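You operate a simulated robot arm through the tools that you are given. There is no shell and no other tool. Be economical: measure what you need, move in short steps, check, and stop when the job is done.

You are at the controls of a simulated two-armed robot. One attempt, no reset.

## Task
On the packing table, fold the blue cloth in half, so that its two short edges meet.

It is judged by the outcome, as a careful person would: the job done as asked, and still so three seconds after it is handed in. It fails if anything else is knocked over, pushed out of place, dropped, spilled or broken. Flat cloth is picked up by pressing the open fingertips on it (5 to 10 N) and closing them slowly along it; thin cloth reads only 2 to 8 mm in the jaws.

## Robot
Two 7-joint arms with two-finger parallel grippers on one trunk, on a base that drives. Base frame: it is fixed to the floor where the robot stands at the start and does not move with it; the origin is under the middle of the robot, x ahead of it, y to its left, z up; the surface under the hand at the start is at about z = 85. Readings come in cm, rad, newtons and seconds.
The left shoulder is at the start at [7, 18.8, 119], the right one opposite. With the tool pointing down near the work surface each hand reaches from about 32 to 80 cm from the robot's upright axis, wherever it stands, measured 20 degrees to its own side. Places, roughly: packing table [70, 90, 80]. Payload 3.91 kg a hand.
Tool frame (each hand has its own): the origin (TCP) lies between the finger pads and is the grasp point; the fingertips stand 3 cm ahead of it; z points along the fingers, y is the line along which they close. Largest opening 11 cm; finger width 2, thickness 1; the body of the gripper, 4.8 by 11.2 cm, starts 5.5 cm behind the TCP.
Orientation is that of the tool frame in the base frame, as a unit quaternion [w, x, y, z]. With the fingers straight down and closing along the base's y, the tool's x points along the base's -x, its y along +y and its z along -z.

## Interface
- The arms move only by the tool drive_tool. It takes "left_plan", "right_plan" or both (then of equal length, played together; a hand with none holds still); each is text: rows parted by semicolons, each of 7 numbers parted by spaces: the shift along the tool's x, y, z in cm, then the turn, a rotation vector about the tool's x, y, z in degrees, then the opening, from 0 (shut) to 1 (fully open). In form: dx dy dz rx ry rz fingers; .... A call has 1 to 8 rows; each row is the pose to reach, as a shift and turn from the pose commanded when the call began, along the tool's axes at that moment. A row lasts 0.2 s, in which the tool goes at most 5 cm and 0.15 rad; a call with a longer step from one row to the next is refused whole, and so is a gripper value outside its range. Where a pose cannot be reached the arm comes as near as it can. A force on the tool above 40 N (or 10 N above the force at the start of the call, whichever is more), or a blocked arm, ends the call early, and 0.2 s more pass. Each finger travels about 7.2 cm/s and halts on what it meets, pressing with about 27 N; the grip force reading is that of the motor and also rises with nothing between the fingers. The clock runs only during rows and for 0.2 s after the last one: add rows that repeat a pose to give the fingers time. The reply holds the time, the measured pose of the TCP, the force on the tool along the base axes, the opening and the grip force, in the units named above and with some noise, with the torque about the TCP (base axes, N m) and any sound that the robot's microphone picked up.
- Cameras (640 x 400 px; columns grow to the right, rows downward): "scene" is now at [12.22, -3.28, 139.94]; the picture's right is [-0.44, -0.90, -0.00], its down [-0.67, 0.33, -0.67] and it looks along [0.60, -0.29, -0.75] (base axes); focal length 276 px, centre (320, 200). "left" rides on the left gripper at [7.2, -1.7, -10.3] in its tool frame; the picture's right is [0.23, 0.97, 0.00], its down [-0.76, 0.18, -0.62] and it looks along [-0.61, 0.14, 0.78] (tool axes); focal length 222 px, centre (320, 200). "right" rides on the right gripper at [7.2, 1.7, -10.3] in its tool frame; the picture's right is [-0.23, 0.97, 0.00], its down [-0.76, -0.18, -0.62] and it looks along [-0.61, -0.14, 0.78] (tool axes); focal length 222 px, centre (320, 200). There is no depth. A picture from a camera that has moved, and an enlarged one, comes with that camera's place and axes in the base frame and with its lens.
- camera(camera): a new picture of that camera. It takes no simulated time.
- lift_body(by): slides the trunk up (or, below 0, down) by that many cm; the arms and the scene camera ride with it, the base frame stays. It gives what a move gives, with no picture.
- base_move(legs): drives the robot by 1 to 6 legs, each [ahead, turn to the left] in cm and rad, along the robot's own axes; the way and the turn of a leg run together, so that a leg with both is an arc; at most 150 cm and 3.142 rad a leg. The arms and the cameras ride along, it lands a little off, and it stops where it bumps. It gives what a move gives.
- pan_tilt(pan, tilt): turns the head with the scene camera to pan (to the left, within 1.501 rad either way) and tilt (down, from -0.506 to 1.204), counted from straight ahead of the robot. It gives what a move gives.
- zoom(camera, box): a new picture of the part [left, top, right, bottom] of that camera's present view, enlarged. It takes no simulated time.
- hand_in(): hands the job in; it is judged then, once.

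Work in short steps. Places have to be worked out from the pictures, the camera data and where the tool is seen: move nearer, look again, correct. Check each grasp and each placing, and mend what went wrong. You have 120 turns and 88 pictures in all, those below and enlarged ones among them. Open the grippers and draw the arms clear of the work before you hand the job in, unless the task says otherwise; then end with one line.

The tools are called as name(argument=value, ...) on one line, values as JSON. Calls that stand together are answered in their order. drive_tool: Moves the arms, as the interface text tells. Its arguments: {"type":"object","properties":{"left_plan":{"type":"string"},"right_plan":{"type":"string"}},"required":[]} The other tools are called the same way: lift_body (by) slides the trunk up or down; base_move (legs) drives the base; pan_tilt (pan, tilt) turns the head that bears the scene camera; camera (camera) takes a picture; zoom (camera, box) takes an enlarged picture of a part of a camera's view; hand_in () hands the job in.

At the start:

```text
time: 0.0
left_tcp_pos: [62.49, 9.83, 106.8]
left_tool_rot: [0.0, 0.0, 1.0, 0.0]
left_ft_force: [0.2, 0.0, -0.2]
left_ft_torque: [-0.03, 0.0, 0.02]
left_gripper_width: 11.02
left_finger_force: 0.1
right_tcp_pos: [45.78, -43.63, 109.44]
right_tool_rot: [0.0, 0.0, 1.0, -0.001]
right_ft_force: [0.1, 0.1, 0.5]
right_ft_torque: [-0.03, 0.0, -0.02]
right_gripper_width: 11.0
right_finger_force: 0.0
trunk travel left (down, up): [-70.0, 24.0]
robot x, y, heading: [-0.16, -0.26, 0.0]
head pan, tilt: [-0.452, 0.841]
```

scene: 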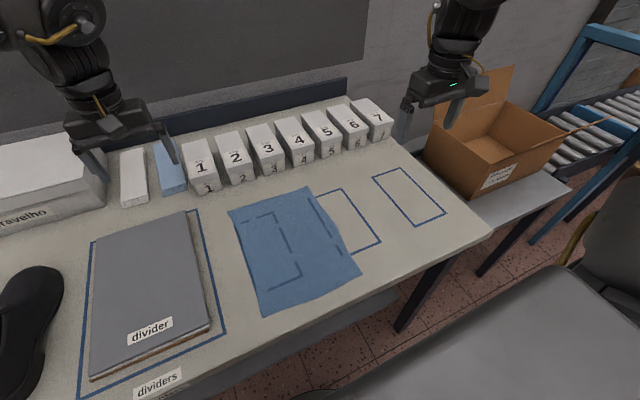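
right: 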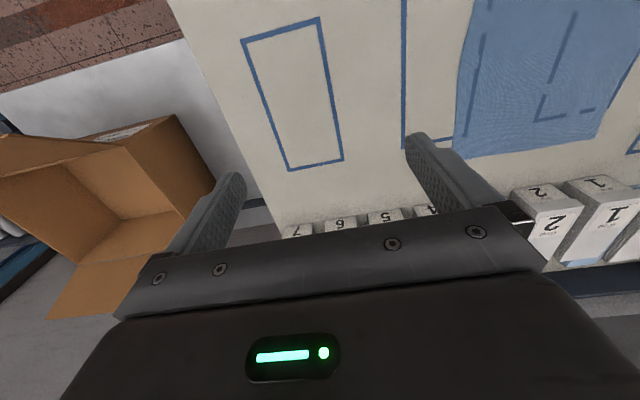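
left: 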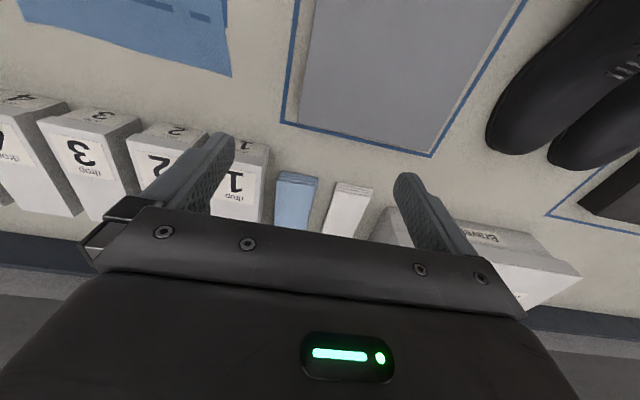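

The scene shows a bench with a blue cloth in front, but the packing table is listed at [70, 90], to the left. I'll turn the head left to see which cloth is meant.

pan_tilt(pan=0.8, tilt=0.6)

camera(camera="scene")

```text
time: 1.4
left_tcp_pos: [62.6, 9.92, 106.84]
left_tool_rot: [0.0, 0.0, 1.0, 0.0]
left_ft_force: [-0.2, -0.4, -0.2]
left_ft_torque: [-0.01, -0.01, 0.01]
left_gripper_width: 10.99
left_finger_force: 0.1
right_tcp_pos: [45.79, -43.61, 109.38]
right_tool_rot: [0.0, -0.001, 1.0, 0.0]
right_ft_force: [-0.2, -0.3, -0.2]
right_ft_torque: [-0.01, 0.0, -0.01]
right_gripper_width: 10.99
right_finger_force: 0.0
trunk travel left (down, up): [-70.0, 24.0]
robot x, y, heading: [-0.12, -0.08, 0.0]
head pan, tilt: [0.799, 0.6]
```

```text
84 pictures are left
camera scene: at [11.31, 6.48, 141.95], right [0.72, -0.7, 0.0], down [-0.39, -0.4, -0.82], along [0.58, 0.59, -0.57], focal length 276 px, centre (320, 200)
```

scene: 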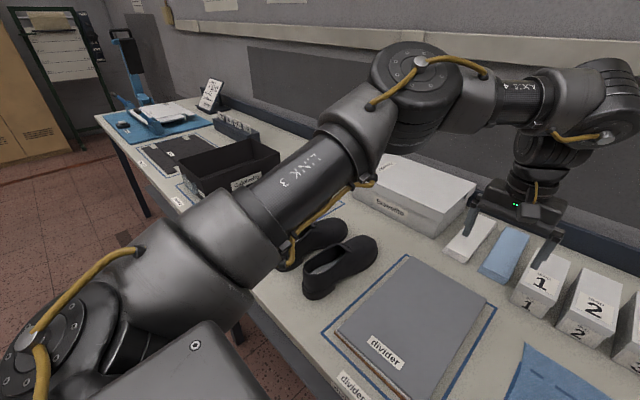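

Only one long table is visible, and the only flat cloth is the one in front, at about x 33–63, y −23 to −2, so its short edges are the near and far ones. The near edge is too close for comfortable reach, so I'll back up a bit and aim the head at the cloth.

base_move(legs=[[-8, 0]])

pan_tilt(pan=-0.2, tilt=0.8)

camera(camera="scene")

```text
time: 2.5
left_tcp_pos: [54.67, 10.03, 106.67]
left_tool_rot: [-0.001, 0.0, 1.0, -0.001]
left_ft_force: [0.3, 0.0, 0.4]
left_ft_torque: [0.0, 0.0, 0.02]
left_gripper_width: 11.02
left_finger_force: 0.1
right_tcp_pos: [37.94, -43.7, 109.25]
right_tool_rot: [-0.002, 0.0, 1.0, 0.0]
right_ft_force: [0.6, 0.3, 0.1]
right_ft_torque: [0.02, 0.04, 0.01]
right_gripper_width: 11.01
right_finger_force: 0.0
trunk travel left (down, up): [-70.0, 24.0]
robot x, y, heading: [-8.14, -0.17, 0.001]
head pan, tilt: [0.799, 0.6]
```

```text
time: 3.8
left_tcp_pos: [54.43, 9.99, 106.88]
left_tool_rot: [0.0, 0.0, 1.0, 0.001]
left_ft_force: [0.8, -0.6, 0.4]
left_ft_torque: [-0.03, 0.01, -0.02]
left_gripper_width: 11.0
left_finger_force: 0.1
right_tcp_pos: [37.64, -43.58, 109.4]
right_tool_rot: [0.0, 0.0, 1.0, 0.0]
right_ft_force: [-0.3, -0.5, -0.2]
right_ft_torque: [0.01, -0.04, 0.04]
right_gripper_width: 11.01
right_finger_force: 0.1
trunk travel left (down, up): [-70.0, 24.0]
robot x, y, heading: [-7.9, 0.2, -0.003]
head pan, tilt: [-0.201, 0.799]
```

```text
83 pictures are left
camera scene: at [4.97, -1.43, 140.28], right [-0.2, -0.98, 0.0], down [-0.7, 0.14, -0.7], along [0.68, -0.14, -0.72], focal length 276 px, centre (320, 200)
```

scene: 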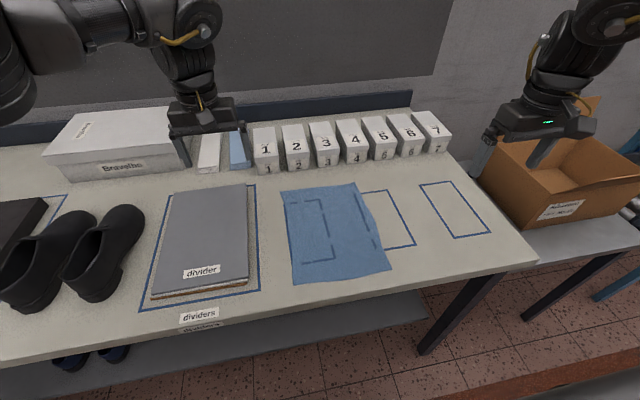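

I can see the whole cloth. I'll zoom in for accurate corner positions.

zoom(camera="scene", box=[240, 150, 440, 300])

```text
2.67 times, centred on (340, 225) of scene
camera zoom: at [4.97, -1.43, 140.28], right [-0.2, -0.98, 0.0], down [-0.7, 0.14, -0.7], along [0.68, -0.14, -0.72], focal length 735 px, centre (267, 133)
```

zoom: 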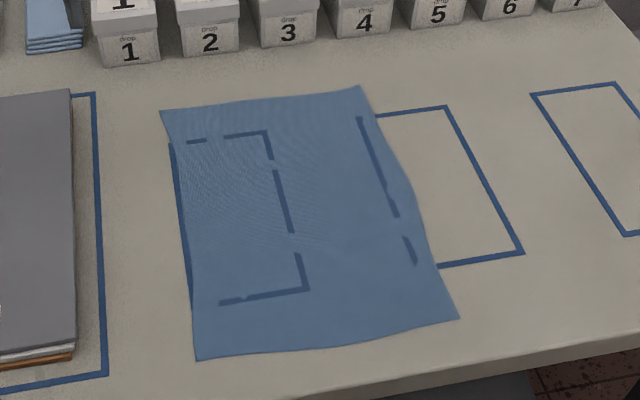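

The far corners are at about (62.5, −1.5) and (62.1, −23.8), the near corners at about (33, −1.5) and (33, −23.7). I'll bring both hands above the far corners, about 7 cm above the table, with the fingers partly open.

drive_tool(left_plan="-1.7 -3.5 0 0 0 0 0.6; -3.4 -7 0 0 0 0 0.4; -5.1 -10.5 0 0 0 0 0.4; -6.8 -14 0 0 0 0 0.4; -6.8 -14 3 0 0 0 0.4; -6.8 -14 6 0 0 0 0.4; -6.8 -14 9 0 0 0 0.4; -6.8 -14 12 0 0 0 0.4", right_plan="-2.9 2.75 1.8 0 0 0 0.6; -5.8 5.5 3.6 0 0 0 0.4; -8.7 8.25 5.4 0 0 0 0.4; -11.6 11 7.2 0 0 0 0.4; -14.5 13.75 9 0 0 0 0.4; -17.4 16.5 10.8 0 0 0 0.4; -20.4 19.3 12.6 0 0 0 0.4; -23.4 22.1 14.4 0 0 0 0.4")

camera(camera="scene")

camera(camera="left")

camera(camera="right")

```text
time: 5.6
left_tcp_pos: [57.38, -1.94, 94.83]
left_tool_rot: [0.002, 0.0, 1.0, -0.001]
left_ft_force: [-0.9, -0.8, -0.2]
left_ft_torque: [0.0, -0.01, 0.01]
left_gripper_width: 4.4
left_finger_force: 0.0
left hand out of reach, approached as far as the arm can: row 3, 4, 5, 6, 7, 8
right_tcp_pos: [49.33, -31.01, 99.41]
right_tool_rot: [0.001, 0.0, 1.0, 0.001]
right_ft_force: [-0.2, 0.0, 0.4]
right_ft_torque: [0.02, 0.02, 0.0]
right_gripper_width: 4.4
right_finger_force: 0.1
right hand out of reach, approached as far as the arm can: row 5, 6, 7, 8
trunk travel left (down, up): [-70.0, 24.0]
robot x, y, heading: [-8.19, 0.01, -0.002]
head pan, tilt: [-0.201, 0.799]
```

```text
81 pictures are left
camera scene: at [5.06, -1.44, 140.27], right [-0.2, -0.98, 0.0], down [-0.7, 0.14, -0.7], along [0.68, -0.14, -0.72], focal length 276 px, centre (320, 200)
```

scene: 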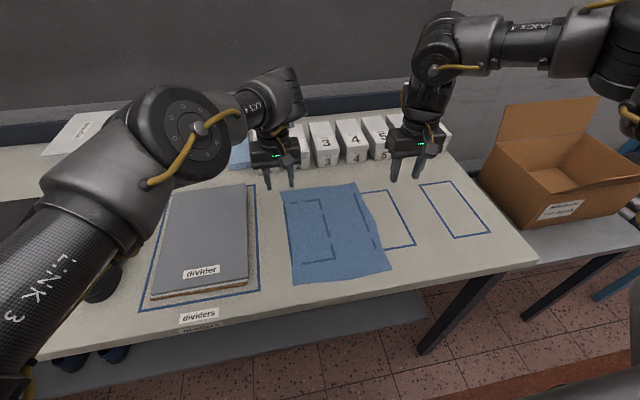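

```text
80 pictures are left
camera left: at [50.2, -3.61, 105.32], right [-0.23, 0.97, 0.0], down [0.76, 0.18, 0.62], along [0.61, 0.14, -0.78], focal length 222 px, centre (320, 200)
```

left: 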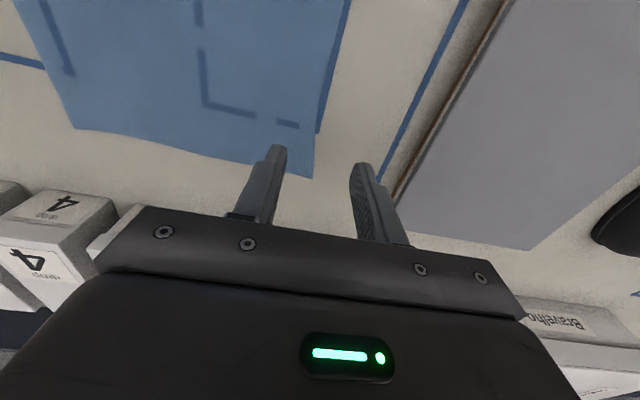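

```text
79 pictures are left
camera right: at [42.14, -29.4, 109.69], right [0.23, 0.97, 0.0], down [0.76, -0.18, 0.62], along [0.61, -0.14, -0.78], focal length 222 px, centre (320, 200)
```

right: 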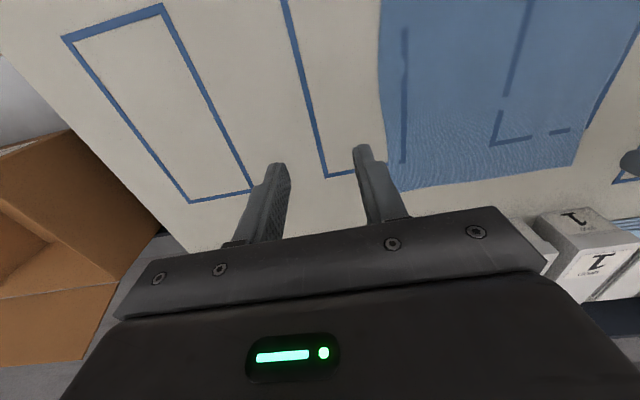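

Both hands stopped short of the corners. I'll try a further small step to see whether this is a true limit.

drive_tool(left_plan="-1 -0.5 0 0 0 0 0.4; -2 -1 0 0 0 0 0.4; -3 -1.5 0 0 0 0 0.4; -3.5 -2 0 0 0 0 0.4", right_plan="-3 2 1 0 0 0 0.4; -6 5 2 0 0 0 0.4; -9 7 3 0 0 0 0.4; -11 9 4 0 0 0 0.4")

```text
time: 6.6
left_tcp_pos: [57.37, -1.73, 94.86]
left_tool_rot: [0.001, -0.001, 1.0, 0.0]
left_ft_force: [-1.5, 0.3, -0.2]
left_ft_torque: [-0.01, 0.0, 0.01]
left_gripper_width: 4.41
left_finger_force: 0.0
left hand out of reach, approached as far as the arm can: row 1, 2, 3, 4
right_tcp_pos: [49.32, -31.08, 99.39]
right_tool_rot: [0.001, -0.001, 1.0, 0.0]
right_ft_force: [0.3, 0.3, -0.2]
right_ft_torque: [0.0, 0.02, -0.01]
right_gripper_width: 4.43
right_finger_force: 0.1
right hand out of reach, approached as far as the arm can: row 1, 2, 3, 4
trunk travel left (down, up): [-70.0, 24.0]
robot x, y, heading: [-8.04, -0.15, 0.003]
head pan, tilt: [-0.201, 0.799]
```

I'll test which direction is blocked: the right hand straight ahead, the left hand straight down.

drive_tool(left_plan="0 0 1 0 0 0 0.4; 0 0 2 0 0 0 0.4; 0 0 3 0 0 0 0.4", right_plan="-2 0 0 0 0 0 0.4; -4 0 0 0 0 0 0.4; -6 0 0 0 0 0 0.4")

```text
time: 7.4
left_tcp_pos: [57.39, -1.83, 91.92]
left_tool_rot: [0.0, 0.0, 1.0, -0.001]
left_ft_force: [-0.2, -0.3, 0.8]
left_ft_torque: [0.0, 0.02, -0.02]
left_gripper_width: 4.41
left_finger_force: 0.0
right_tcp_pos: [51.16, -33.3, 100.06]
right_tool_rot: [0.001, -0.001, 1.0, 0.001]
right_ft_force: [-0.6, -0.5, -0.5]
right_ft_torque: [0.04, 0.01, -0.02]
right_gripper_width: 4.38
right_finger_force: 0.1
right hand out of reach, approached as far as the arm can: row 1, 2, 3
trunk travel left (down, up): [-70.0, 24.0]
robot x, y, heading: [-7.96, -0.35, -0.004]
head pan, tilt: [-0.201, 0.799]
```

The blockage slides along a boundary, so it looks like a joint limit rather than reach. I'll yaw the right hand inward 24° in place, then try moving it toward the corner.

drive_tool(right_plan="0 0 0 0 0 -8 0.4; 0 0 0 0 0 -16 0.4; 0 0 0 0 0 -24 0.4; -2 2 0 0 0 -24 0.4; -4 4 0 0 0 -24 0.4; -6 6 0 0 0 -24 0.4; -8 8 0 0 0 -24 0.4")

```text
time: 9.0
left_tcp_pos: [57.4, -1.78, 91.83]
left_tool_rot: [0.001, 0.0, 1.0, -0.001]
left_ft_force: [-0.6, -0.3, 0.3]
left_ft_torque: [-0.01, -0.02, 0.01]
left_gripper_width: 4.41
left_finger_force: 0.1
right_tcp_pos: [50.24, -31.85, 101.03]
right_tool_rot: [0.001, -0.209, 0.978, 0.0]
right_ft_force: [-0.5, -0.5, 0.6]
right_ft_torque: [-0.05, 0.01, 0.02]
right_gripper_width: 4.41
right_finger_force: 0.1
right hand out of reach, approached as far as the arm can: row 4, 5, 6, 7
trunk travel left (down, up): [-70.0, 24.0]
robot x, y, heading: [-8.12, 0.07, -0.001]
head pan, tilt: [-0.201, 0.799]
```

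Yaw isn't the limit. I'll test whether it eases lower down: the right hand down then forward, the left hand forward at its present height.

drive_tool(left_plan="0 0 0 0 0 0 0.4; 0 0 0 0 0 0 0.4; 0 0 0 0 0 0 0.4; -1 0 0 0 0 0 0.4; -2 0 0 0 0 0 0.4; -3 0 0 0 0 0 0.4", right_plan="0 0 3 0 0 8 0.4; 0 0 6 0 0 16 0.4; 0 0 7 0 0 24 0.4; -2 0 7 0 0 24 0.4; -4 0 7 0 0 24 0.4; -6 0 7 0 0 24 0.4")

camera(camera="scene")

```text
time: 10.4
left_tcp_pos: [57.67, -1.02, 91.98]
left_tool_rot: [0.001, -0.001, 1.0, -0.001]
left_ft_force: [0.1, 1.0, -0.6]
left_ft_torque: [0.02, -0.01, -0.02]
left_gripper_width: 4.39
left_finger_force: 0.2
left hand out of reach, approached as far as the arm can: row 4, 5, 6
right_tcp_pos: [49.52, -33.08, 95.85]
right_tool_rot: [0.001, 0.0, 1.0, 0.001]
right_ft_force: [-0.3, -0.1, 0.6]
right_ft_torque: [-0.03, 0.03, -0.02]
right_gripper_width: 4.39
right_finger_force: 0.1
right hand out of reach, approached as far as the arm can: row 1, 2, 3, 4, 5, 6
trunk travel left (down, up): [-70.0, 24.0]
robot x, y, heading: [-7.64, -0.01, -0.006]
head pan, tilt: [-0.201, 0.799]
```

```text
78 pictures are left
camera scene: at [5.04, -1.46, 140.27], right [-0.2, -0.98, 0.0], down [-0.7, 0.14, -0.7], along [0.68, -0.14, -0.72], focal length 276 px, centre (320, 200)
```

scene: 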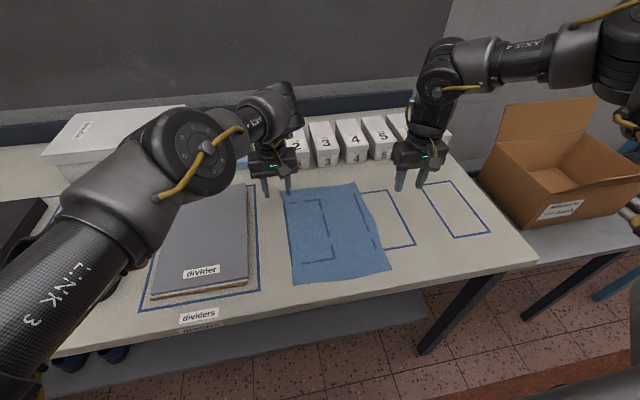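

The right arm's elbow is splayed outward, which likely limits the forward-and-inward reach. I'll drive the base forward again and retract the right hand before bringing it inward.

base_move(legs=[[8, 0]])

drive_tool(left_plan="2 1 -1 0 0 0 0.4; 4 2 -2 0 0 0 0.4; 4 2 -2 0 0 0 0.4; 4 2 -2 0 0 0 0.4; 4 2 -2 0 0 0 0.4", right_plan="3 0 -1 0 0 0 0.4; 6 2 -2 0 0 0 0.4; 9 5 -2 0 0 0 0.4; 11 8 -2 0 0 0 0.4; 13 11 -2 0 0 0 0.4")

```text
time: 11.4
left_tcp_pos: [64.68, -1.4, 92.99]
left_tool_rot: [0.007, 0.0, 1.0, -0.002]
left_ft_force: [-1.1, 0.5, 1.4]
left_ft_torque: [0.0, -0.02, -0.04]
left_gripper_width: 4.42
left_finger_force: 0.1
right_tcp_pos: [56.53, -33.03, 96.47]
right_tool_rot: [0.008, 0.0, 1.0, 0.0]
right_ft_force: [-0.5, -0.3, 1.0]
right_ft_torque: [0.01, -0.03, -0.02]
right_gripper_width: 4.42
right_finger_force: 0.1
trunk travel left (down, up): [-70.0, 24.0]
robot x, y, heading: [-0.1, -0.1, 0.005]
head pan, tilt: [-0.201, 0.799]
```

```text
time: 12.6
left_tcp_pos: [61.5, 0.78, 94.4]
left_tool_rot: [0.004, 0.0, 1.0, 0.0]
left_ft_force: [0.3, 1.0, -0.6]
left_ft_torque: [0.04, -0.03, 0.02]
left_gripper_width: 4.36
left_finger_force: 0.0
right_tcp_pos: [46.45, -24.53, 98.03]
right_tool_rot: [0.003, -0.002, 1.0, 0.001]
right_ft_force: [0.5, 0.6, 0.3]
right_ft_torque: [0.01, -0.02, -0.03]
right_gripper_width: 4.39
right_finger_force: 0.1
right hand out of reach, approached as far as the arm can: row 5
trunk travel left (down, up): [-70.0, 24.0]
robot x, y, heading: [-0.14, 0.03, -0.001]
head pan, tilt: [-0.201, 0.799]
```

The right hand is still limited inward, at y −24.5. I'll try yawing it the other way and pushing inward.

drive_tool(right_plan="0 0 0 0 0 8 0.4; 0 0 0 0 0 16 0.4; 0 0 0 0 0 24 0.4; 0 0 0 0 0 32 0.4; 0 2 0 0 0 32 0.4; 0 4 0 0 0 32 0.4; 0 6 0 0 0 32 0.4; 0 8 0 0 0 32 0.4")

```text
time: 14.4
left_tcp_pos: [61.48, 0.66, 94.22]
left_tool_rot: [0.002, 0.001, 1.0, -0.001]
left_ft_force: [1.3, 0.1, -0.1]
left_ft_torque: [0.01, 0.01, 0.01]
left_gripper_width: 4.39
left_finger_force: 0.0
right_tcp_pos: [57.56, -31.1, 102.77]
right_tool_rot: [0.002, 0.275, 0.962, 0.002]
right_ft_force: [-0.1, 0.2, 0.6]
right_ft_torque: [0.0, -0.01, 0.01]
right_gripper_width: 4.41
right_finger_force: 0.1
right hand out of reach, approached as far as the arm can: row 1, 2, 3, 4, 5, 6, 7, 8
trunk travel left (down, up): [-70.0, 24.0]
robot x, y, heading: [-0.2, 0.29, 0.001]
head pan, tilt: [-0.201, 0.799]
```

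Yawing that way pushed the hand outward, so the opposite yaw should help. I'll rotate it back past zero.

drive_tool(right_plan="2 0 0 0 0 -8 0.4; 4 0 0 0 0 -16 0.4; 6 0 0 0 0 -24 0.4; 8 0 0 0 0 -32 0.4; 8 0 0 0 0 -40 0.4; 8 0 0 0 0 -48 0.4; 8 0 0 0 0 -56 0.4; 8 0 0 0 0 -62 0.4")

camera(camera="scene")

```text
time: 16.2
left_tcp_pos: [61.47, 0.66, 94.3]
left_tool_rot: [0.003, 0.0, 1.0, -0.001]
left_ft_force: [0.3, -0.5, 0.5]
left_ft_torque: [0.01, -0.02, 0.01]
left_gripper_width: 4.39
left_finger_force: 0.1
right_tcp_pos: [50.87, -26.95, 103.0]
right_tool_rot: [0.004, -0.261, 0.965, 0.0]
right_ft_force: [-0.6, 0.3, -0.5]
right_ft_torque: [0.0, 0.0, 0.03]
right_gripper_width: 4.4
right_finger_force: 0.1
trunk travel left (down, up): [-70.0, 24.0]
robot x, y, heading: [-0.01, 0.2, -0.004]
head pan, tilt: [-0.201, 0.799]
```

```text
77 pictures are left
camera scene: at [13.0, -1.46, 140.26], right [-0.2, -0.98, 0.0], down [-0.7, 0.14, -0.7], along [0.68, -0.14, -0.72], focal length 276 px, centre (320, 200)
```

scene: 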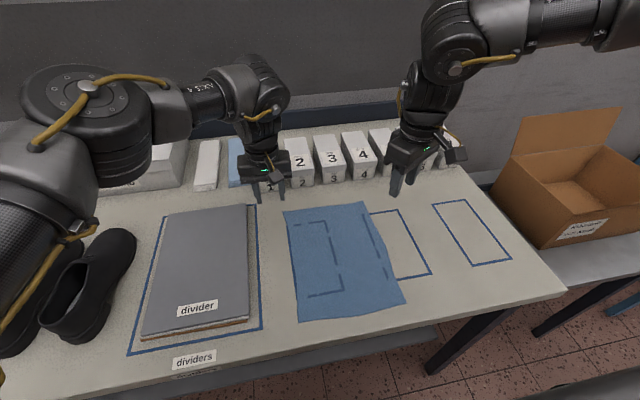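

Now the right hand moves freely at (50.9, −27), yawed about 30°. I'll push it toward the far-right corner.

drive_tool(right_plan="-2 0 1 0 0 -5 0.4; -4 0 2 0 0 -10 0.4; -6 0 3.5 0 0 -10 0.4; -8 0 5 0 0 -10 0.4; -10.6 0.2 7 0 0 -10 0.4", left_plan="0 0 0 0 0 0 0.4; 0 -1 0 0 0 0 0.4; 0 -2 0 0 0 0 0.4; 0 -3.5 0 0 0 0 0.4; 0 -5 0 0 0 0 0.4")

```text
time: 17.4
left_tcp_pos: [61.36, -4.47, 94.38]
left_tool_rot: [0.002, 0.0, 1.0, 0.0]
left_ft_force: [0.0, -0.8, 0.3]
left_ft_torque: [0.03, -0.01, -0.02]
left_gripper_width: 4.39
left_finger_force: 0.1
right_tcp_pos: [53.98, -27.5, 98.92]
right_tool_rot: [0.005, -0.343, 0.939, 0.001]
right_ft_force: [-0.2, 0.0, 0.2]
right_ft_torque: [0.02, -0.03, 0.0]
right_gripper_width: 4.41
right_finger_force: 0.0
right hand out of reach, approached as far as the arm can: row 2, 3, 4, 5
trunk travel left (down, up): [-70.0, 24.0]
robot x, y, heading: [0.14, -0.11, -0.001]
head pan, tilt: [-0.201, 0.799]
```

The left hand is above its corner. The right arm's elbow posture seems odd, so I'll look at it.

pan_tilt(pan=-0.9, tilt=0.3)

camera(camera="scene")

```text
time: 18.5
left_tcp_pos: [61.47, -4.25, 94.32]
left_tool_rot: [0.002, 0.001, 1.0, -0.001]
left_ft_force: [-0.7, 1.1, 0.4]
left_ft_torque: [0.01, 0.0, 0.0]
left_gripper_width: 4.4
left_finger_force: 0.1
right_tcp_pos: [54.02, -27.5, 98.9]
right_tool_rot: [0.005, -0.343, 0.939, 0.0]
right_ft_force: [-0.4, 0.2, 0.3]
right_ft_torque: [0.01, 0.0, 0.0]
right_gripper_width: 4.4
right_finger_force: 0.1
trunk travel left (down, up): [-70.0, 24.0]
robot x, y, heading: [0.46, -0.36, -0.005]
head pan, tilt: [-0.901, 0.3]
```

```text
76 pictures are left
camera scene: at [10.87, -7.18, 144.7], right [-0.78, -0.62, 0.0], down [-0.18, 0.23, -0.95], along [0.59, -0.75, -0.3], focal length 276 px, centre (320, 200)
```

scene: 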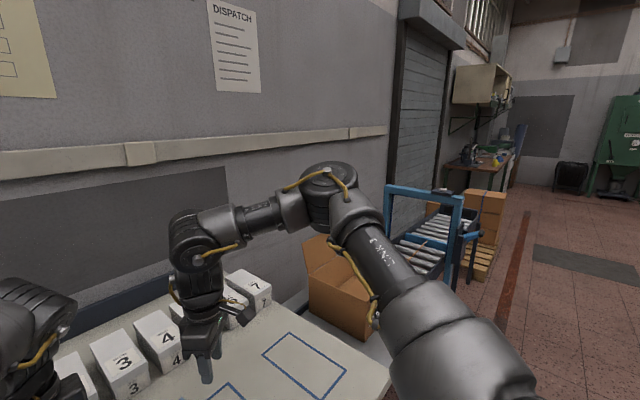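

The forearm points forward-left with the wrist bent 90°, so I suspect the last wrist joint is at its limit. I'll yaw further the same way and then push toward the corner.

drive_tool(right_plan="0 0 -1 0 0 -8 0.4; 0 0 -2 0 0 -16 0.4; 0 0 -2 0 0 -24 0.4; 0 0 -2 0 0 -32 0.4; 0 0 -2 0 0 -40 0.4; -3 0 -2 0 0 -40 0.4; -6 0 -2 0 0 -40 0.4; -9 0 -2 0 0 -40 0.4")

```text
time: 20.3
left_tcp_pos: [61.39, -4.24, 94.33]
left_tool_rot: [0.003, 0.0, 1.0, -0.002]
left_ft_force: [0.4, 0.6, 0.4]
left_ft_torque: [0.0, 0.02, -0.01]
left_gripper_width: 4.43
left_finger_force: 0.0
right_tcp_pos: [54.72, -27.39, 101.53]
right_tool_rot: [0.004, -0.643, 0.766, -0.001]
right_ft_force: [-0.8, 0.5, 0.0]
right_ft_torque: [0.0, 0.0, 0.02]
right_gripper_width: 4.42
right_finger_force: 0.0
right hand out of reach, approached as far as the arm can: row 6, 7, 8
trunk travel left (down, up): [-70.0, 24.0]
robot x, y, heading: [0.16, -0.17, 0.007]
head pan, tilt: [-0.901, 0.3]
```

Yaw doesn't matter, so the elbow position seems stuck out to the side. I'll raise the trunk so that the arms reach downward, then test again.

lift_body(by=15)

drive_tool(right_plan="0 0 3 0 0 8 0.4; 0 0 6 0 0 16 0.4; 0 0 9 0 0 24 0.4; 0 0 12 0 0 32 0.4; 0 0 15 0 0 40 0.4")

drive_tool(right_plan="-2 0 0 0 0 0 0.4; -4 0 0 0 0 0 0.4; -6 0 0 0 0 0 0.4; -8 0 0 0 0 0 0.4")

```text
time: 22.0
left_tcp_pos: [61.42, -4.33, 109.3]
left_tool_rot: [0.003, 0.0, 1.0, 0.0]
left_ft_force: [-0.2, 0.1, 0.4]
left_ft_torque: [-0.02, -0.03, 0.01]
left_gripper_width: 4.39
left_finger_force: 0.0
right_tcp_pos: [54.76, -27.39, 116.53]
right_tool_rot: [0.004, -0.643, 0.766, -0.001]
right_ft_force: [-0.7, -0.5, -0.1]
right_ft_torque: [-0.06, -0.04, -0.03]
right_gripper_width: 4.39
right_finger_force: 0.0
trunk travel left (down, up): [-85.0, 9.0]
robot x, y, heading: [-0.06, -0.02, 0.0]
head pan, tilt: [-0.901, 0.3]
```

```text
time: 23.2
left_tcp_pos: [61.45, -4.42, 109.4]
left_tool_rot: [0.003, 0.0, 1.0, -0.001]
left_ft_force: [-0.2, -0.5, 0.2]
left_ft_torque: [-0.01, -0.06, -0.01]
left_gripper_width: 4.4
left_finger_force: 0.1
right_tcp_pos: [51.86, -30.86, 105.0]
right_tool_rot: [0.005, -0.34, 0.94, 0.0]
right_ft_force: [0.5, -0.2, 0.7]
right_ft_torque: [0.0, 0.02, 0.0]
right_gripper_width: 4.42
right_finger_force: 0.0
right hand out of reach, approached as far as the arm can: row 1, 2, 3, 4, 5
trunk travel left (down, up): [-85.0, 9.0]
robot x, y, heading: [-0.26, -0.35, -0.0]
head pan, tilt: [-0.901, 0.3]
```

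```text
time: 24.2
left_tcp_pos: [61.45, -4.27, 109.38]
left_tool_rot: [0.003, 0.001, 1.0, -0.001]
left_ft_force: [0.8, 0.0, 0.3]
left_ft_torque: [0.01, -0.01, -0.01]
left_gripper_width: 4.38
left_finger_force: 0.0
right_tcp_pos: [53.71, -29.96, 108.21]
right_tool_rot: [0.004, -0.342, 0.94, 0.001]
right_ft_force: [0.4, -0.1, -0.4]
right_ft_torque: [0.02, -0.02, 0.03]
right_gripper_width: 4.41
right_finger_force: 0.1
right hand out of reach, approached as far as the arm can: row 1, 2, 3, 4
trunk travel left (down, up): [-85.0, 9.0]
robot x, y, heading: [0.02, -0.24, 0.001]
head pan, tilt: [-0.901, 0.3]
```

Reaching down makes the limit worse, so the trunk should go lower than at the start. I'll raise the hands relative to the trunk and then lower the trunk in stages.

drive_tool(left_plan="1 0 -4 0 0 0 0.4; 2 0 -8 0 0 0 0.4; 3 0 -12 0 0 0 0.4; 4 0 -16 0 0 0 0.4; 4 0 -20 0 0 0 0.4", right_plan="0 0 -4 0 0 0 0.4; 0 0 -8 0 0 0 0.4; 0 0 -12 0 0 0 0.4; 0 0 -16 0 0 0 0.4; 0 0 -20 0 0 0 0.4")

lift_body(by=-25)

```text
time: 25.4
left_tcp_pos: [57.17, -4.31, 129.4]
left_tool_rot: [0.003, 0.0, 1.0, -0.001]
left_ft_force: [-0.1, -0.7, -0.4]
left_ft_torque: [0.01, -0.03, 0.02]
left_gripper_width: 4.41
left_finger_force: 0.0
right_tcp_pos: [53.26, -30.05, 128.13]
right_tool_rot: [0.007, -0.342, 0.94, 0.002]
right_ft_force: [-0.6, 0.4, 0.3]
right_ft_torque: [0.02, -0.04, 0.02]
right_gripper_width: 4.39
right_finger_force: 0.1
trunk travel left (down, up): [-85.0, 9.0]
robot x, y, heading: [-0.14, 0.56, -0.001]
head pan, tilt: [-0.901, 0.3]
```

```text
time: 28.0
left_tcp_pos: [57.35, -4.33, 104.26]
left_tool_rot: [0.002, 0.0, 1.0, -0.001]
left_ft_force: [-0.3, -0.5, -0.1]
left_ft_torque: [-0.02, -0.01, 0.0]
left_gripper_width: 4.4
left_finger_force: 0.1
right_tcp_pos: [53.55, -30.06, 103.05]
right_tool_rot: [0.005, -0.342, 0.94, 0.001]
right_ft_force: [0.3, -1.0, -0.4]
right_ft_torque: [0.03, -0.02, -0.02]
right_gripper_width: 4.4
right_finger_force: 0.2
trunk travel left (down, up): [-60.0, 34.0]
robot x, y, heading: [-0.07, -0.06, 0.003]
head pan, tilt: [-0.901, 0.3]
```

The shoulders are now about 10 cm lower than at the start. I'll push the right hand toward the far-right corner again.

drive_tool(right_plan="-2 0.5 0 0 0 0 0.4; -4 1 1 0 0 0 0.4; -6 1.5 2 0 0 0 0.4; -8 2 3 0 0 0 0.4; -10.4 2.3 4 0 0 0 0.4")

```text
time: 29.2
left_tcp_pos: [57.44, -4.37, 104.21]
left_tool_rot: [0.001, 0.0, 1.0, 0.0]
left_ft_force: [0.3, -0.6, 0.4]
left_ft_torque: [0.01, 0.03, -0.04]
left_gripper_width: 4.4
left_finger_force: 0.1
right_tcp_pos: [54.52, -27.25, 97.18]
right_tool_rot: [0.011, -0.342, 0.94, 0.005]
right_ft_force: [-0.5, -0.5, -1.2]
right_ft_torque: [0.01, 0.05, -0.01]
right_gripper_width: 4.36
right_finger_force: 0.1
right hand out of reach, approached as far as the arm can: row 1, 2, 3, 4, 5
trunk travel left (down, up): [-60.0, 34.0]
robot x, y, heading: [-0.3, -0.34, -0.001]
head pan, tilt: [-0.901, 0.3]
```

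Still stuck near (54, −27). I'll try another path: swing the right hand outward and up, extend it forward, then sweep it inward at long reach so that the elbow re-poses.

drive_tool(right_plan="2.4 -2.6 -3 0 0 8 0.4; 4.9 -5.3 -6 0 0 16 0.4; 7.3 -7.9 -9 0 0 24 0.4; 4 -10.5 -10 0 0 32 0.4; 1.1 -13 -10 0 0 40 0.4; -3.2 -14.1 -10 0 0 40 0.4; -6 -11 -10 0 0 40 0.4; -8.2 -7 -10 0 0 40 0.4")

camera(camera="scene")

```text
time: 31.0
left_tcp_pos: [57.42, -4.17, 104.34]
left_tool_rot: [0.003, 0.0, 1.0, 0.0]
left_ft_force: [0.1, -0.1, 0.3]
left_ft_torque: [0.0, 0.0, 0.01]
left_gripper_width: 4.4
left_finger_force: 0.0
right_tcp_pos: [56.12, -33.05, 102.67]
right_tool_rot: [0.012, 0.0, 1.0, 0.007]
right_ft_force: [-0.3, 1.5, -0.3]
right_ft_torque: [0.02, 0.0, -0.04]
right_gripper_width: 4.39
right_finger_force: 0.0
right hand out of reach, approached as far as the arm can: row 4, 5, 6, 7, 8
trunk travel left (down, up): [-60.0, 34.0]
robot x, y, heading: [-0.05, -0.29, -0.004]
head pan, tilt: [-0.901, 0.3]
```

```text
75 pictures are left
camera scene: at [10.79, -7.11, 134.72], right [-0.78, -0.62, 0.0], down [-0.18, 0.23, -0.96], along [0.59, -0.75, -0.3], focal length 276 px, centre (320, 200)
```

scene: 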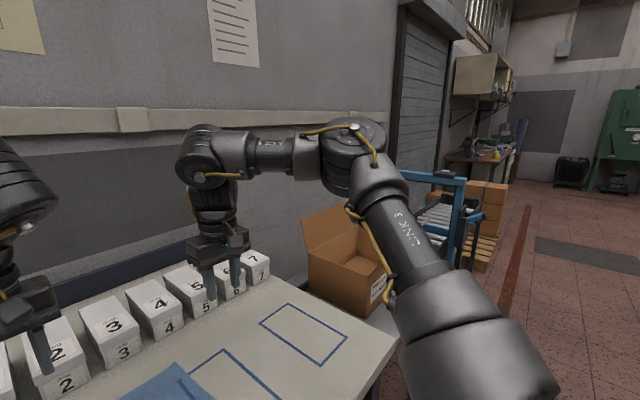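

The right elbow stays about 45° out and its upper arm won't swing inward, while the left arm has more inward range. I'll test how far across the left hand can go, moving the right hand aside, in case I turn the base left.

drive_tool(left_plan="0 -3 0 0 0 0 0.4; 0 -6 0 0 0 0 0.4; 0 -9 0 0 0 0 0.4; 0 -12 0 0 0 0 0.4; -2 -13 0 0 0 0 0.4; -4 -13 0 0 0 0 0.4", right_plan="2 -2 0 0 0 0 0.4; 4 -4 0 0 0 0 0.4; 6 -6 0 0 0 0 0.4; 8 -8 0 0 0 0 0.4; 10 -10 0 0 0 0 0.4; 10 -10 0 0 0 0 0.4")

```text
time: 32.4
left_tcp_pos: [57.43, -6.19, 103.73]
left_tool_rot: [-0.01, -0.017, 1.0, -0.01]
left_ft_force: [-0.1, 0.9, -0.4]
left_ft_torque: [0.02, -0.03, 0.0]
left_gripper_width: 4.39
left_finger_force: 0.0
left hand out of reach, approached as far as the arm can: row 2, 3, 4, 5, 6
right_tcp_pos: [46.25, -43.03, 102.45]
right_tool_rot: [0.005, 0.0, 1.0, 0.004]
right_ft_force: [-0.5, 0.1, 0.9]
right_ft_torque: [-0.01, 0.02, 0.01]
right_gripper_width: 4.39
right_finger_force: 0.0
trunk travel left (down, up): [-60.0, 34.0]
robot x, y, heading: [-0.06, 0.02, 0.01]
head pan, tilt: [-0.901, 0.3]
```

The left hand is limited to about y −6 as well, so the wrists can't come close enough with the tools vertical. If the tools tilt with fingertips pointing inward, the wrists stay wider. I'll yaw both hands so the jaws close along x, then tilt about the closing axis.

drive_tool(left_plan="0 2 0 0 0 8 0.4; 0 4 0 0 0 16 0.4; 0 6 0 0 0 24 0.4; 0 6 0 0 0 32 0.4; 0 6 0 0 0 40 0.4; 0 6 0 0 0 48 0.4; 0 6 0 0 0 56 0.4; 0 6 0 0 0 64 0.4", right_plan="0 0 0 0 0 -8 0.4; 0 0 0 0 0 -16 0.4; 0 0 0 0 0 -24 0.4; 0 0 0 0 0 -32 0.4; 0 0 0 0 0 -40 0.4; 0 0 0 0 0 -48 0.4; 0 0 0 0 0 -56 0.4; 0 0 0 0 0 -64 0.4")

drive_tool(left_plan="0 0 0 0 0 8 0.4; 0 0 0 0 0 16 0.4; 0 0 0 0 0 24 0.4", right_plan="0 0 0 0 0 -8 0.4; 0 0 0 0 0 -16 0.4; 0 0 0 0 0 -24 0.4")

```text
time: 34.2
left_tcp_pos: [56.05, -2.01, 104.47]
left_tool_rot: [0.004, 0.531, 0.847, 0.001]
left_ft_force: [0.4, 0.1, 0.1]
left_ft_torque: [0.01, 0.02, -0.01]
left_gripper_width: 4.38
left_finger_force: 0.1
right_tcp_pos: [46.26, -43.2, 102.33]
right_tool_rot: [0.007, -0.531, 0.847, -0.001]
right_ft_force: [0.2, -0.7, 0.7]
right_ft_torque: [-0.02, -0.03, -0.01]
right_gripper_width: 4.37
right_finger_force: 0.0
trunk travel left (down, up): [-60.0, 34.0]
robot x, y, heading: [-0.08, 0.07, -0.005]
head pan, tilt: [-0.901, 0.3]
```

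```text
time: 35.0
left_tcp_pos: [56.18, -1.95, 104.52]
left_tool_rot: [0.002, 0.696, 0.718, 0.002]
left_ft_force: [-0.4, -0.8, -0.3]
left_ft_torque: [0.01, -0.03, 0.01]
left_gripper_width: 4.38
left_finger_force: 0.1
right_tcp_pos: [46.29, -43.2, 102.45]
right_tool_rot: [0.007, -0.695, 0.719, -0.001]
right_ft_force: [0.9, 0.2, -0.5]
right_ft_torque: [0.05, -0.03, 0.01]
right_gripper_width: 4.42
right_finger_force: 0.1
trunk travel left (down, up): [-60.0, 34.0]
robot x, y, heading: [0.16, 0.01, 0.001]
head pan, tilt: [-0.901, 0.3]
```

Both jaws now close along x. I'll tilt both about 25° with fingertips inward and move above the far corners.

drive_tool(left_plan="0 0 0 0 -8 0 0.4; 0 0 0 0 -16 0 0.4; 0 0 0 0 -24 0 0.4; -0.5 1 2 0 -25 0 0.4; -1 2 4 0 -25 0 0.4; -1.5 3 6 0 -25 0 0.4; -1.8 4 8 0 -25 0 0.4; -1.8 4.6 9.5 0 -25 0 0.4", right_plan="-2.7 -1.8 0.9 0 -8 0 0.4; -5.4 -3.6 1.8 0 -16 0 0.4; -8 -5.3 2.6 0 -24 0 0.4; -10.7 -7.1 3.5 0 -25 0 0.4; -13.4 -8.9 4.4 0 -25 0 0.4; -16 -10.7 5.3 0 -25 0 0.4; -18.7 -12.5 6.2 0 -25 0 0.4; -21.4 -14.2 7 0 -25 0 0.4")

```text
time: 36.8
left_tcp_pos: [60.99, -3.68, 94.83]
left_tool_rot: [0.158, 0.678, 0.703, -0.149]
left_ft_force: [0.5, -0.1, -0.3]
left_ft_torque: [0.04, 0.0, 0.02]
left_gripper_width: 4.4
left_finger_force: 0.1
right_tcp_pos: [61.38, -22.35, 95.64]
right_tool_rot: [0.161, -0.678, 0.702, 0.149]
right_ft_force: [0.1, 0.7, 0.7]
right_ft_torque: [0.01, 0.03, 0.0]
right_gripper_width: 4.42
right_finger_force: 0.0
trunk travel left (down, up): [-60.0, 34.0]
robot x, y, heading: [-0.09, -0.4, 0.001]
head pan, tilt: [-0.901, 0.3]
```

Excellent — both hands reached the far corners. I'll look at the scene and both wrist views.

pan_tilt(pan=-0.2, tilt=0.8)

zoom(camera="scene", box=[200, 100, 440, 250])

camera(camera="right")

camera(camera="left")

```text
time: 37.9
left_tcp_pos: [60.82, -3.53, 95.08]
left_tool_rot: [0.158, 0.678, 0.702, -0.149]
left_ft_force: [0.0, 0.6, -0.3]
left_ft_torque: [0.03, -0.01, -0.01]
left_gripper_width: 4.4
left_finger_force: 0.1
right_tcp_pos: [61.21, -22.29, 95.7]
right_tool_rot: [0.161, -0.679, 0.701, 0.149]
right_ft_force: [-0.2, -0.4, 0.1]
right_ft_torque: [0.0, 0.04, 0.02]
right_gripper_width: 4.38
right_finger_force: 0.1
trunk travel left (down, up): [-60.0, 34.0]
robot x, y, heading: [-0.37, 0.15, -0.001]
head pan, tilt: [-0.201, 0.799]
```

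```text
2.67 times, centred on (320, 175) of scene
camera zoom: at [13.0, -1.46, 130.27], right [-0.2, -0.98, 0.0], down [-0.7, 0.14, -0.7], along [0.68, -0.14, -0.72], focal length 735 px, centre (320, 267)
```

zoom: 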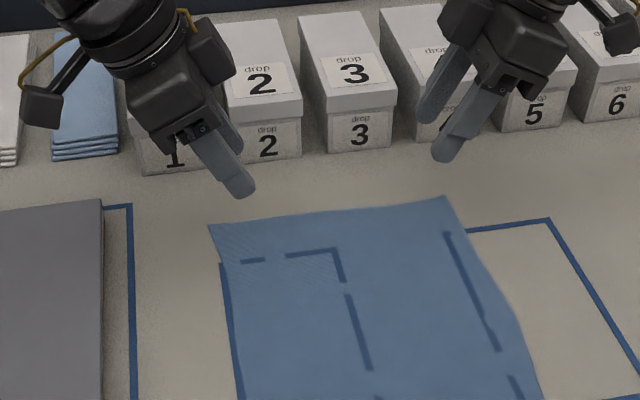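

```text
73 pictures are left
camera right: at [59.09, -33.21, 101.91], right [-0.97, 0.24, 0.09], down [0.18, 0.41, 0.89], along [0.18, 0.88, -0.44], focal length 222 px, centre (320, 200)
```

right: 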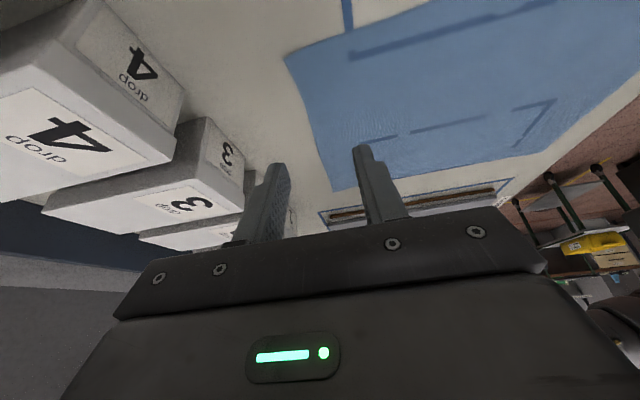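

```text
72 pictures are left
camera left: at [58.81, 7.29, 101.53], right [0.97, 0.24, -0.09], down [0.19, -0.42, 0.89], along [0.17, -0.88, -0.45], focal length 222 px, centre (320, 200)
```

left: 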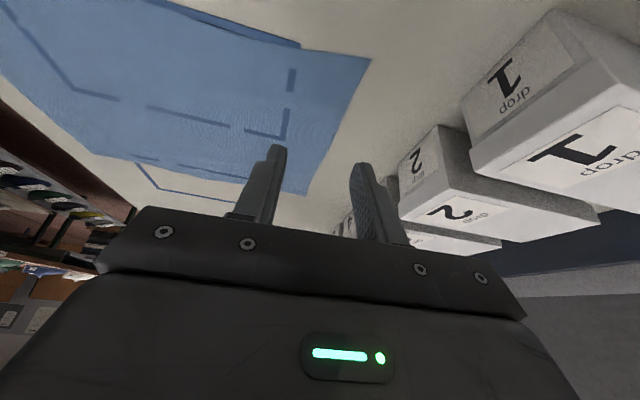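

The corners check out at (62.8, −1.4) and (62.5, −23.4) with the table at z ≈ 85. I'll lower both hands to about 1.3 cm above the cloth, with the fingers over it just inside the corners and 3.6 cm apart.

drive_tool(left_plan="1 -0.4 1.1 0 0 0 0.33; 1.9 -0.8 2.2 0 0 0 0.33; 2.9 -1.2 3.3 0 0 0 0.33; 3.8 -1.6 4.4 0 0 0 0.33", right_plan="0.9 0.5 1.3 0 0 0 0.33; 1.7 1 2.6 0 0 0 0.33; 2.6 1.5 3.9 0 0 0 0.33; 3.4 2.0 5.2 0 0 0 0.33")

zoom(camera="scene", box=[240, 150, 400, 250])

```text
time: 38.9
left_tcp_pos: [59.28, -1.94, 89.35]
left_tool_rot: [0.158, 0.679, 0.702, -0.148]
left_ft_force: [0.6, -0.1, -0.1]
left_ft_torque: [-0.04, 0.0, 0.02]
left_gripper_width: 3.66
left_finger_force: 0.0
right_tcp_pos: [59.27, -22.96, 89.53]
right_tool_rot: [0.162, -0.678, 0.701, 0.15]
right_ft_force: [0.2, -0.4, -0.5]
right_ft_torque: [0.01, 0.0, -0.01]
right_gripper_width: 3.63
right_finger_force: 0.0
trunk travel left (down, up): [-60.0, 34.0]
robot x, y, heading: [-0.06, 0.14, -0.005]
head pan, tilt: [-0.201, 0.799]
```

```text
4.00 times, centred on (320, 200) of scene
camera zoom: at [13.03, -1.42, 130.27], right [-0.2, -0.98, 0.0], down [-0.7, 0.14, -0.7], along [0.68, -0.14, -0.72], focal length 1102 px, centre (320, 200)
```

zoom: 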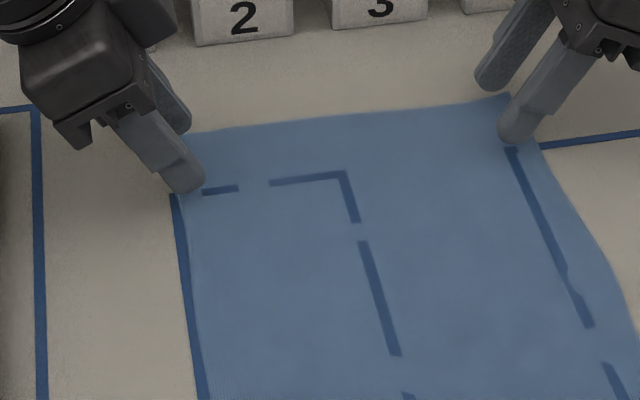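

The fingers are just above the cloth at both corners. I'll shift slightly inward and descend gently to contact.

drive_tool(left_plan="-0.4 0 0.6 0 0 0 0.33; -0.21 0 1.2 0 0 0 0.33; -0.13 0 1.38 0 0 0 0.33; -0.13 0 1.38 0 0 0 0.33", right_plan="-0.4 0 0.6 0 0 0 0.33; -0.21 0 1.2 0 0 0 0.33; -0.13 0 1.38 0 0 0 0.33; -0.13 0 1.38 0 0 0 0.33")

```text
time: 39.9
left_tcp_pos: [59.4, -2.78, 88.28]
left_tool_rot: [0.158, 0.679, 0.701, -0.149]
left_ft_force: [1.4, 0.2, 3.0]
left_ft_torque: [0.02, 0.04, -0.02]
left_gripper_width: 3.62
left_finger_force: 0.0
right_tcp_pos: [59.28, -22.24, 88.26]
right_tool_rot: [0.161, -0.678, 0.702, 0.148]
right_ft_force: [0.0, 0.1, -0.8]
right_ft_torque: [-0.01, 0.0, 0.02]
right_gripper_width: 3.64
right_finger_force: 0.1
trunk travel left (down, up): [-60.0, 34.0]
robot x, y, heading: [-0.07, 0.33, -0.003]
head pan, tilt: [-0.201, 0.799]
```

The left hand is touching at 3 N; the right is just about at contact. I'll press a bit more.

drive_tool(left_plan="0.04 0 0.09 0 0 0 0.33; 0.08 0 0.18 0 0 0 0.33", right_plan="0.06 0 0.14 0 0 0 0.33; 0.13 0 0.27 0 0 0 0.33")

```text
time: 40.5
left_tcp_pos: [59.12, -2.74, 88.14]
left_tool_rot: [0.161, 0.678, 0.701, -0.149]
left_ft_force: [2.6, 0.9, 12.8]
left_ft_torque: [-0.07, 0.18, -0.04]
left_gripper_width: 3.56
left_finger_force: 0.1
right_tcp_pos: [59.33, -22.23, 88.19]
right_tool_rot: [0.164, -0.679, 0.7, 0.149]
right_ft_force: [0.2, -1.4, 8.4]
right_ft_torque: [-0.07, 0.13, 0.05]
right_gripper_width: 3.58
right_finger_force: 0.1
trunk travel left (down, up): [-60.0, 34.0]
robot x, y, heading: [-0.1, -0.01, -0.003]
head pan, tilt: [-0.201, 0.799]
```

Right presses at 8 N, left at 13 N. I'll ease the left slightly and close both slowly.

drive_tool(left_plan="-0.03 0 -0.07 0 0 0 0.29; -0.03 0 -0.07 0 0 0 0.25; -0.03 0 -0.07 0 0 0 0.21; -0.03 0 -0.07 0 0 0 0.17; -0.03 0 -0.07 0 0 0 0.13; -0.03 0 -0.07 0 0 0 0.09; -0.03 0 -0.07 0 0 0 0.04; -0.03 0 -0.07 0 0 0 0", right_plan="0 0 0 0 0 0 0.29; 0 0 0 0 0 0 0.25; 0 0 0 0 0 0 0.21; 0 0 0 0 0 0 0.17; 0 0 0 0 0 0 0.13; 0 0 0 0 0 0 0.09; 0 0 0 0 0 0 0.04; 0 0 0 0 0 0 0")

zoom(camera="scene", box=[240, 150, 400, 250])

```text
time: 42.3
left_tcp_pos: [59.04, -2.76, 88.28]
left_tool_rot: [0.159, 0.679, 0.701, -0.149]
left_ft_force: [1.2, -1.0, 10.3]
left_ft_torque: [-0.06, 0.01, 0.03]
left_gripper_width: 0.19
left_finger_force: 27.4
right_tcp_pos: [58.94, -22.3, 88.24]
right_tool_rot: [0.162, -0.679, 0.7, 0.149]
right_ft_force: [-1.2, 2.4, 14.5]
right_ft_torque: [0.08, 0.03, 0.01]
right_gripper_width: 0.16
right_finger_force: 27.3
trunk travel left (down, up): [-60.0, 34.0]
robot x, y, heading: [-0.23, -0.14, -0.004]
head pan, tilt: [-0.201, 0.799]
```

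```text
4.00 times, centred on (320, 200) of scene
camera zoom: at [12.67, -1.36, 130.31], right [-0.2, -0.98, 0.0], down [-0.7, 0.14, -0.7], along [0.68, -0.14, -0.72], focal length 1102 px, centre (320, 200)
```

zoom: 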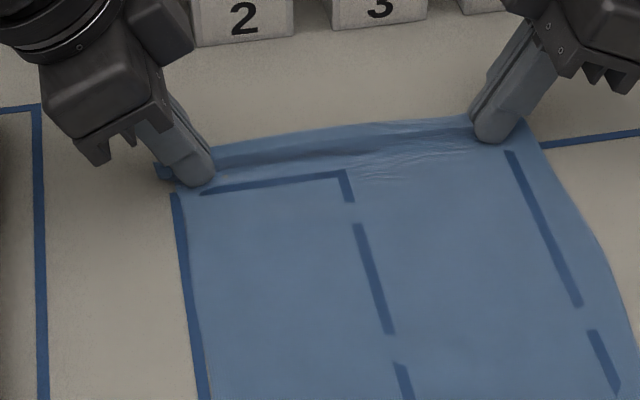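

Both jaws read about 2 mm and the cloth has bunched up into a ridge at both. I'll lift 5 cm straight up and check.

drive_tool(left_plan="-0.4 0 -0.9 0 0 0 0; -0.8 0 -1.8 0 0 0 0; -1.3 0 -2.7 0 0 0 0; -1.7 0 -3.6 0 0 0 0; -2.1 0 -4.5 0 0 0 0", right_plan="-0.4 0 -0.9 0 0 0 0; -0.8 0 -1.8 0 0 0 0; -1.3 0 -2.7 0 0 0 0; -1.7 0 -3.6 0 0 0 0; -2.1 0 -4.5 0 0 0 0")

zoom(camera="scene", box=[200, 120, 440, 270])

```text
time: 43.5
left_tcp_pos: [59.14, -2.8, 93.09]
left_tool_rot: [0.159, 0.679, 0.701, -0.149]
left_ft_force: [-0.3, -1.4, -0.2]
left_ft_torque: [-0.02, 0.02, 0.0]
left_gripper_width: 0.19
left_finger_force: 27.6
right_tcp_pos: [59.19, -22.39, 93.04]
right_tool_rot: [0.162, -0.679, 0.701, 0.149]
right_ft_force: [-0.2, 0.6, -0.7]
right_ft_torque: [0.03, -0.03, -0.01]
right_gripper_width: 0.18
right_finger_force: 27.1
trunk travel left (down, up): [-60.0, 34.0]
robot x, y, heading: [-0.36, 0.04, 0.003]
head pan, tilt: [-0.201, 0.799]
```

```text
2.67 times, centred on (320, 195) of scene
camera zoom: at [12.94, -1.44, 130.27], right [-0.2, -0.98, 0.0], down [-0.7, 0.14, -0.7], along [0.68, -0.14, -0.72], focal length 735 px, centre (320, 213)
```

zoom: 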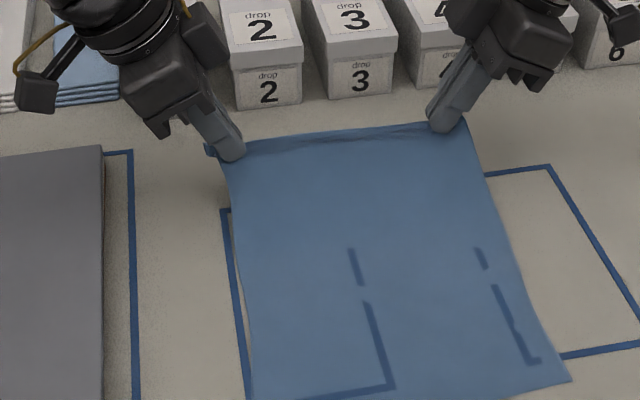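

Both corners are held, but a lot of cloth (a ~3.5 cm ridge) is in the jaws, which would leave the edges mismatched after folding. I'll set it down, release, and regrasp a smaller pinch nearer the edge.

drive_tool(left_plan="0.5 0 1.1 0 0 0 0; 1 0 2.2 0 0 0 0; 1.5 0 3.2 0 0 0 0; 1.9 0 4.2 0 0 0 0; 1.9 0 4.2 0 0 0 0.15; 1.9 0 4.2 0 0 0 0.33; 1.2 0 2.6 0 0 0 0.33; 0 0 0 0 0 0 0.33", right_plan="0.5 0 1.1 0 0 0 0; 1 0 2.2 0 0 0 0; 1.5 0 3.2 0 0 0 0; 1.9 0 4.2 0 0 0 0; 1.9 0 4.2 0 0 0 0.15; 1.9 0 4.2 0 0 0 0.33; 1.2 0 2.6 0 0 0 0.33; 0 0 0 0 0 0 0.33")

zoom(camera="scene", box=[200, 120, 440, 270])

camera(camera="right")

```text
time: 45.3
left_tcp_pos: [59.03, -2.84, 93.17]
left_tool_rot: [0.159, 0.678, 0.702, -0.148]
left_ft_force: [-0.4, 0.2, 0.5]
left_ft_torque: [0.0, -0.05, -0.01]
left_gripper_width: 3.64
left_finger_force: 0.1
right_tcp_pos: [59.1, -22.37, 93.08]
right_tool_rot: [0.164, -0.678, 0.701, 0.148]
right_ft_force: [0.1, 0.1, 0.5]
right_ft_torque: [-0.02, -0.01, 0.0]
right_gripper_width: 3.66
right_finger_force: 0.1
trunk travel left (down, up): [-60.0, 34.0]
robot x, y, heading: [-0.27, 0.07, -0.006]
head pan, tilt: [-0.201, 0.799]
```

```text
2.67 times, centred on (320, 195) of scene
camera zoom: at [12.79, -1.42, 130.28], right [-0.2, -0.98, 0.0], down [-0.7, 0.14, -0.7], along [0.68, -0.14, -0.72], focal length 735 px, centre (320, 213)
```

zoom: 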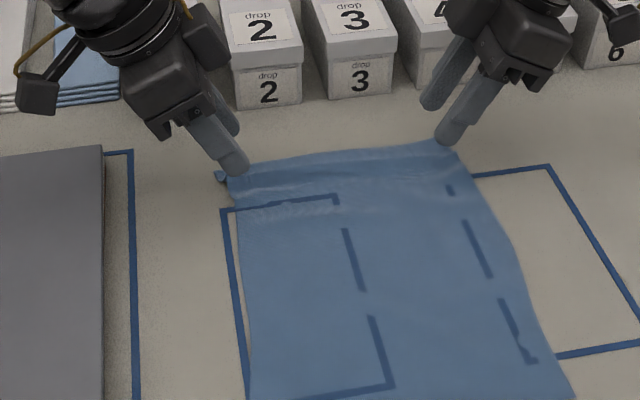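

```text
67 pictures are left
camera right: at [57.01, -33.27, 99.27], right [-0.97, 0.24, 0.09], down [0.18, 0.41, 0.89], along [0.18, 0.88, -0.44], focal length 222 px, centre (320, 200)
```

right: 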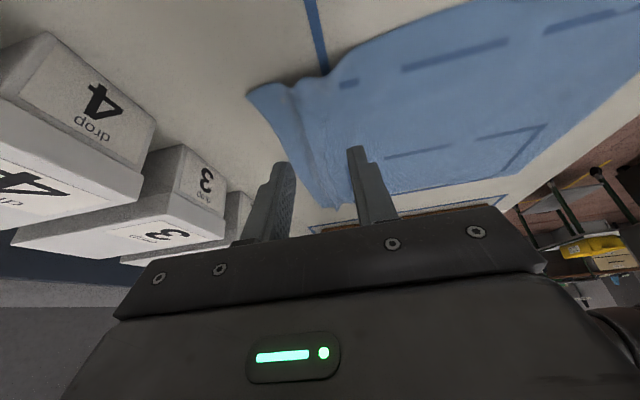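

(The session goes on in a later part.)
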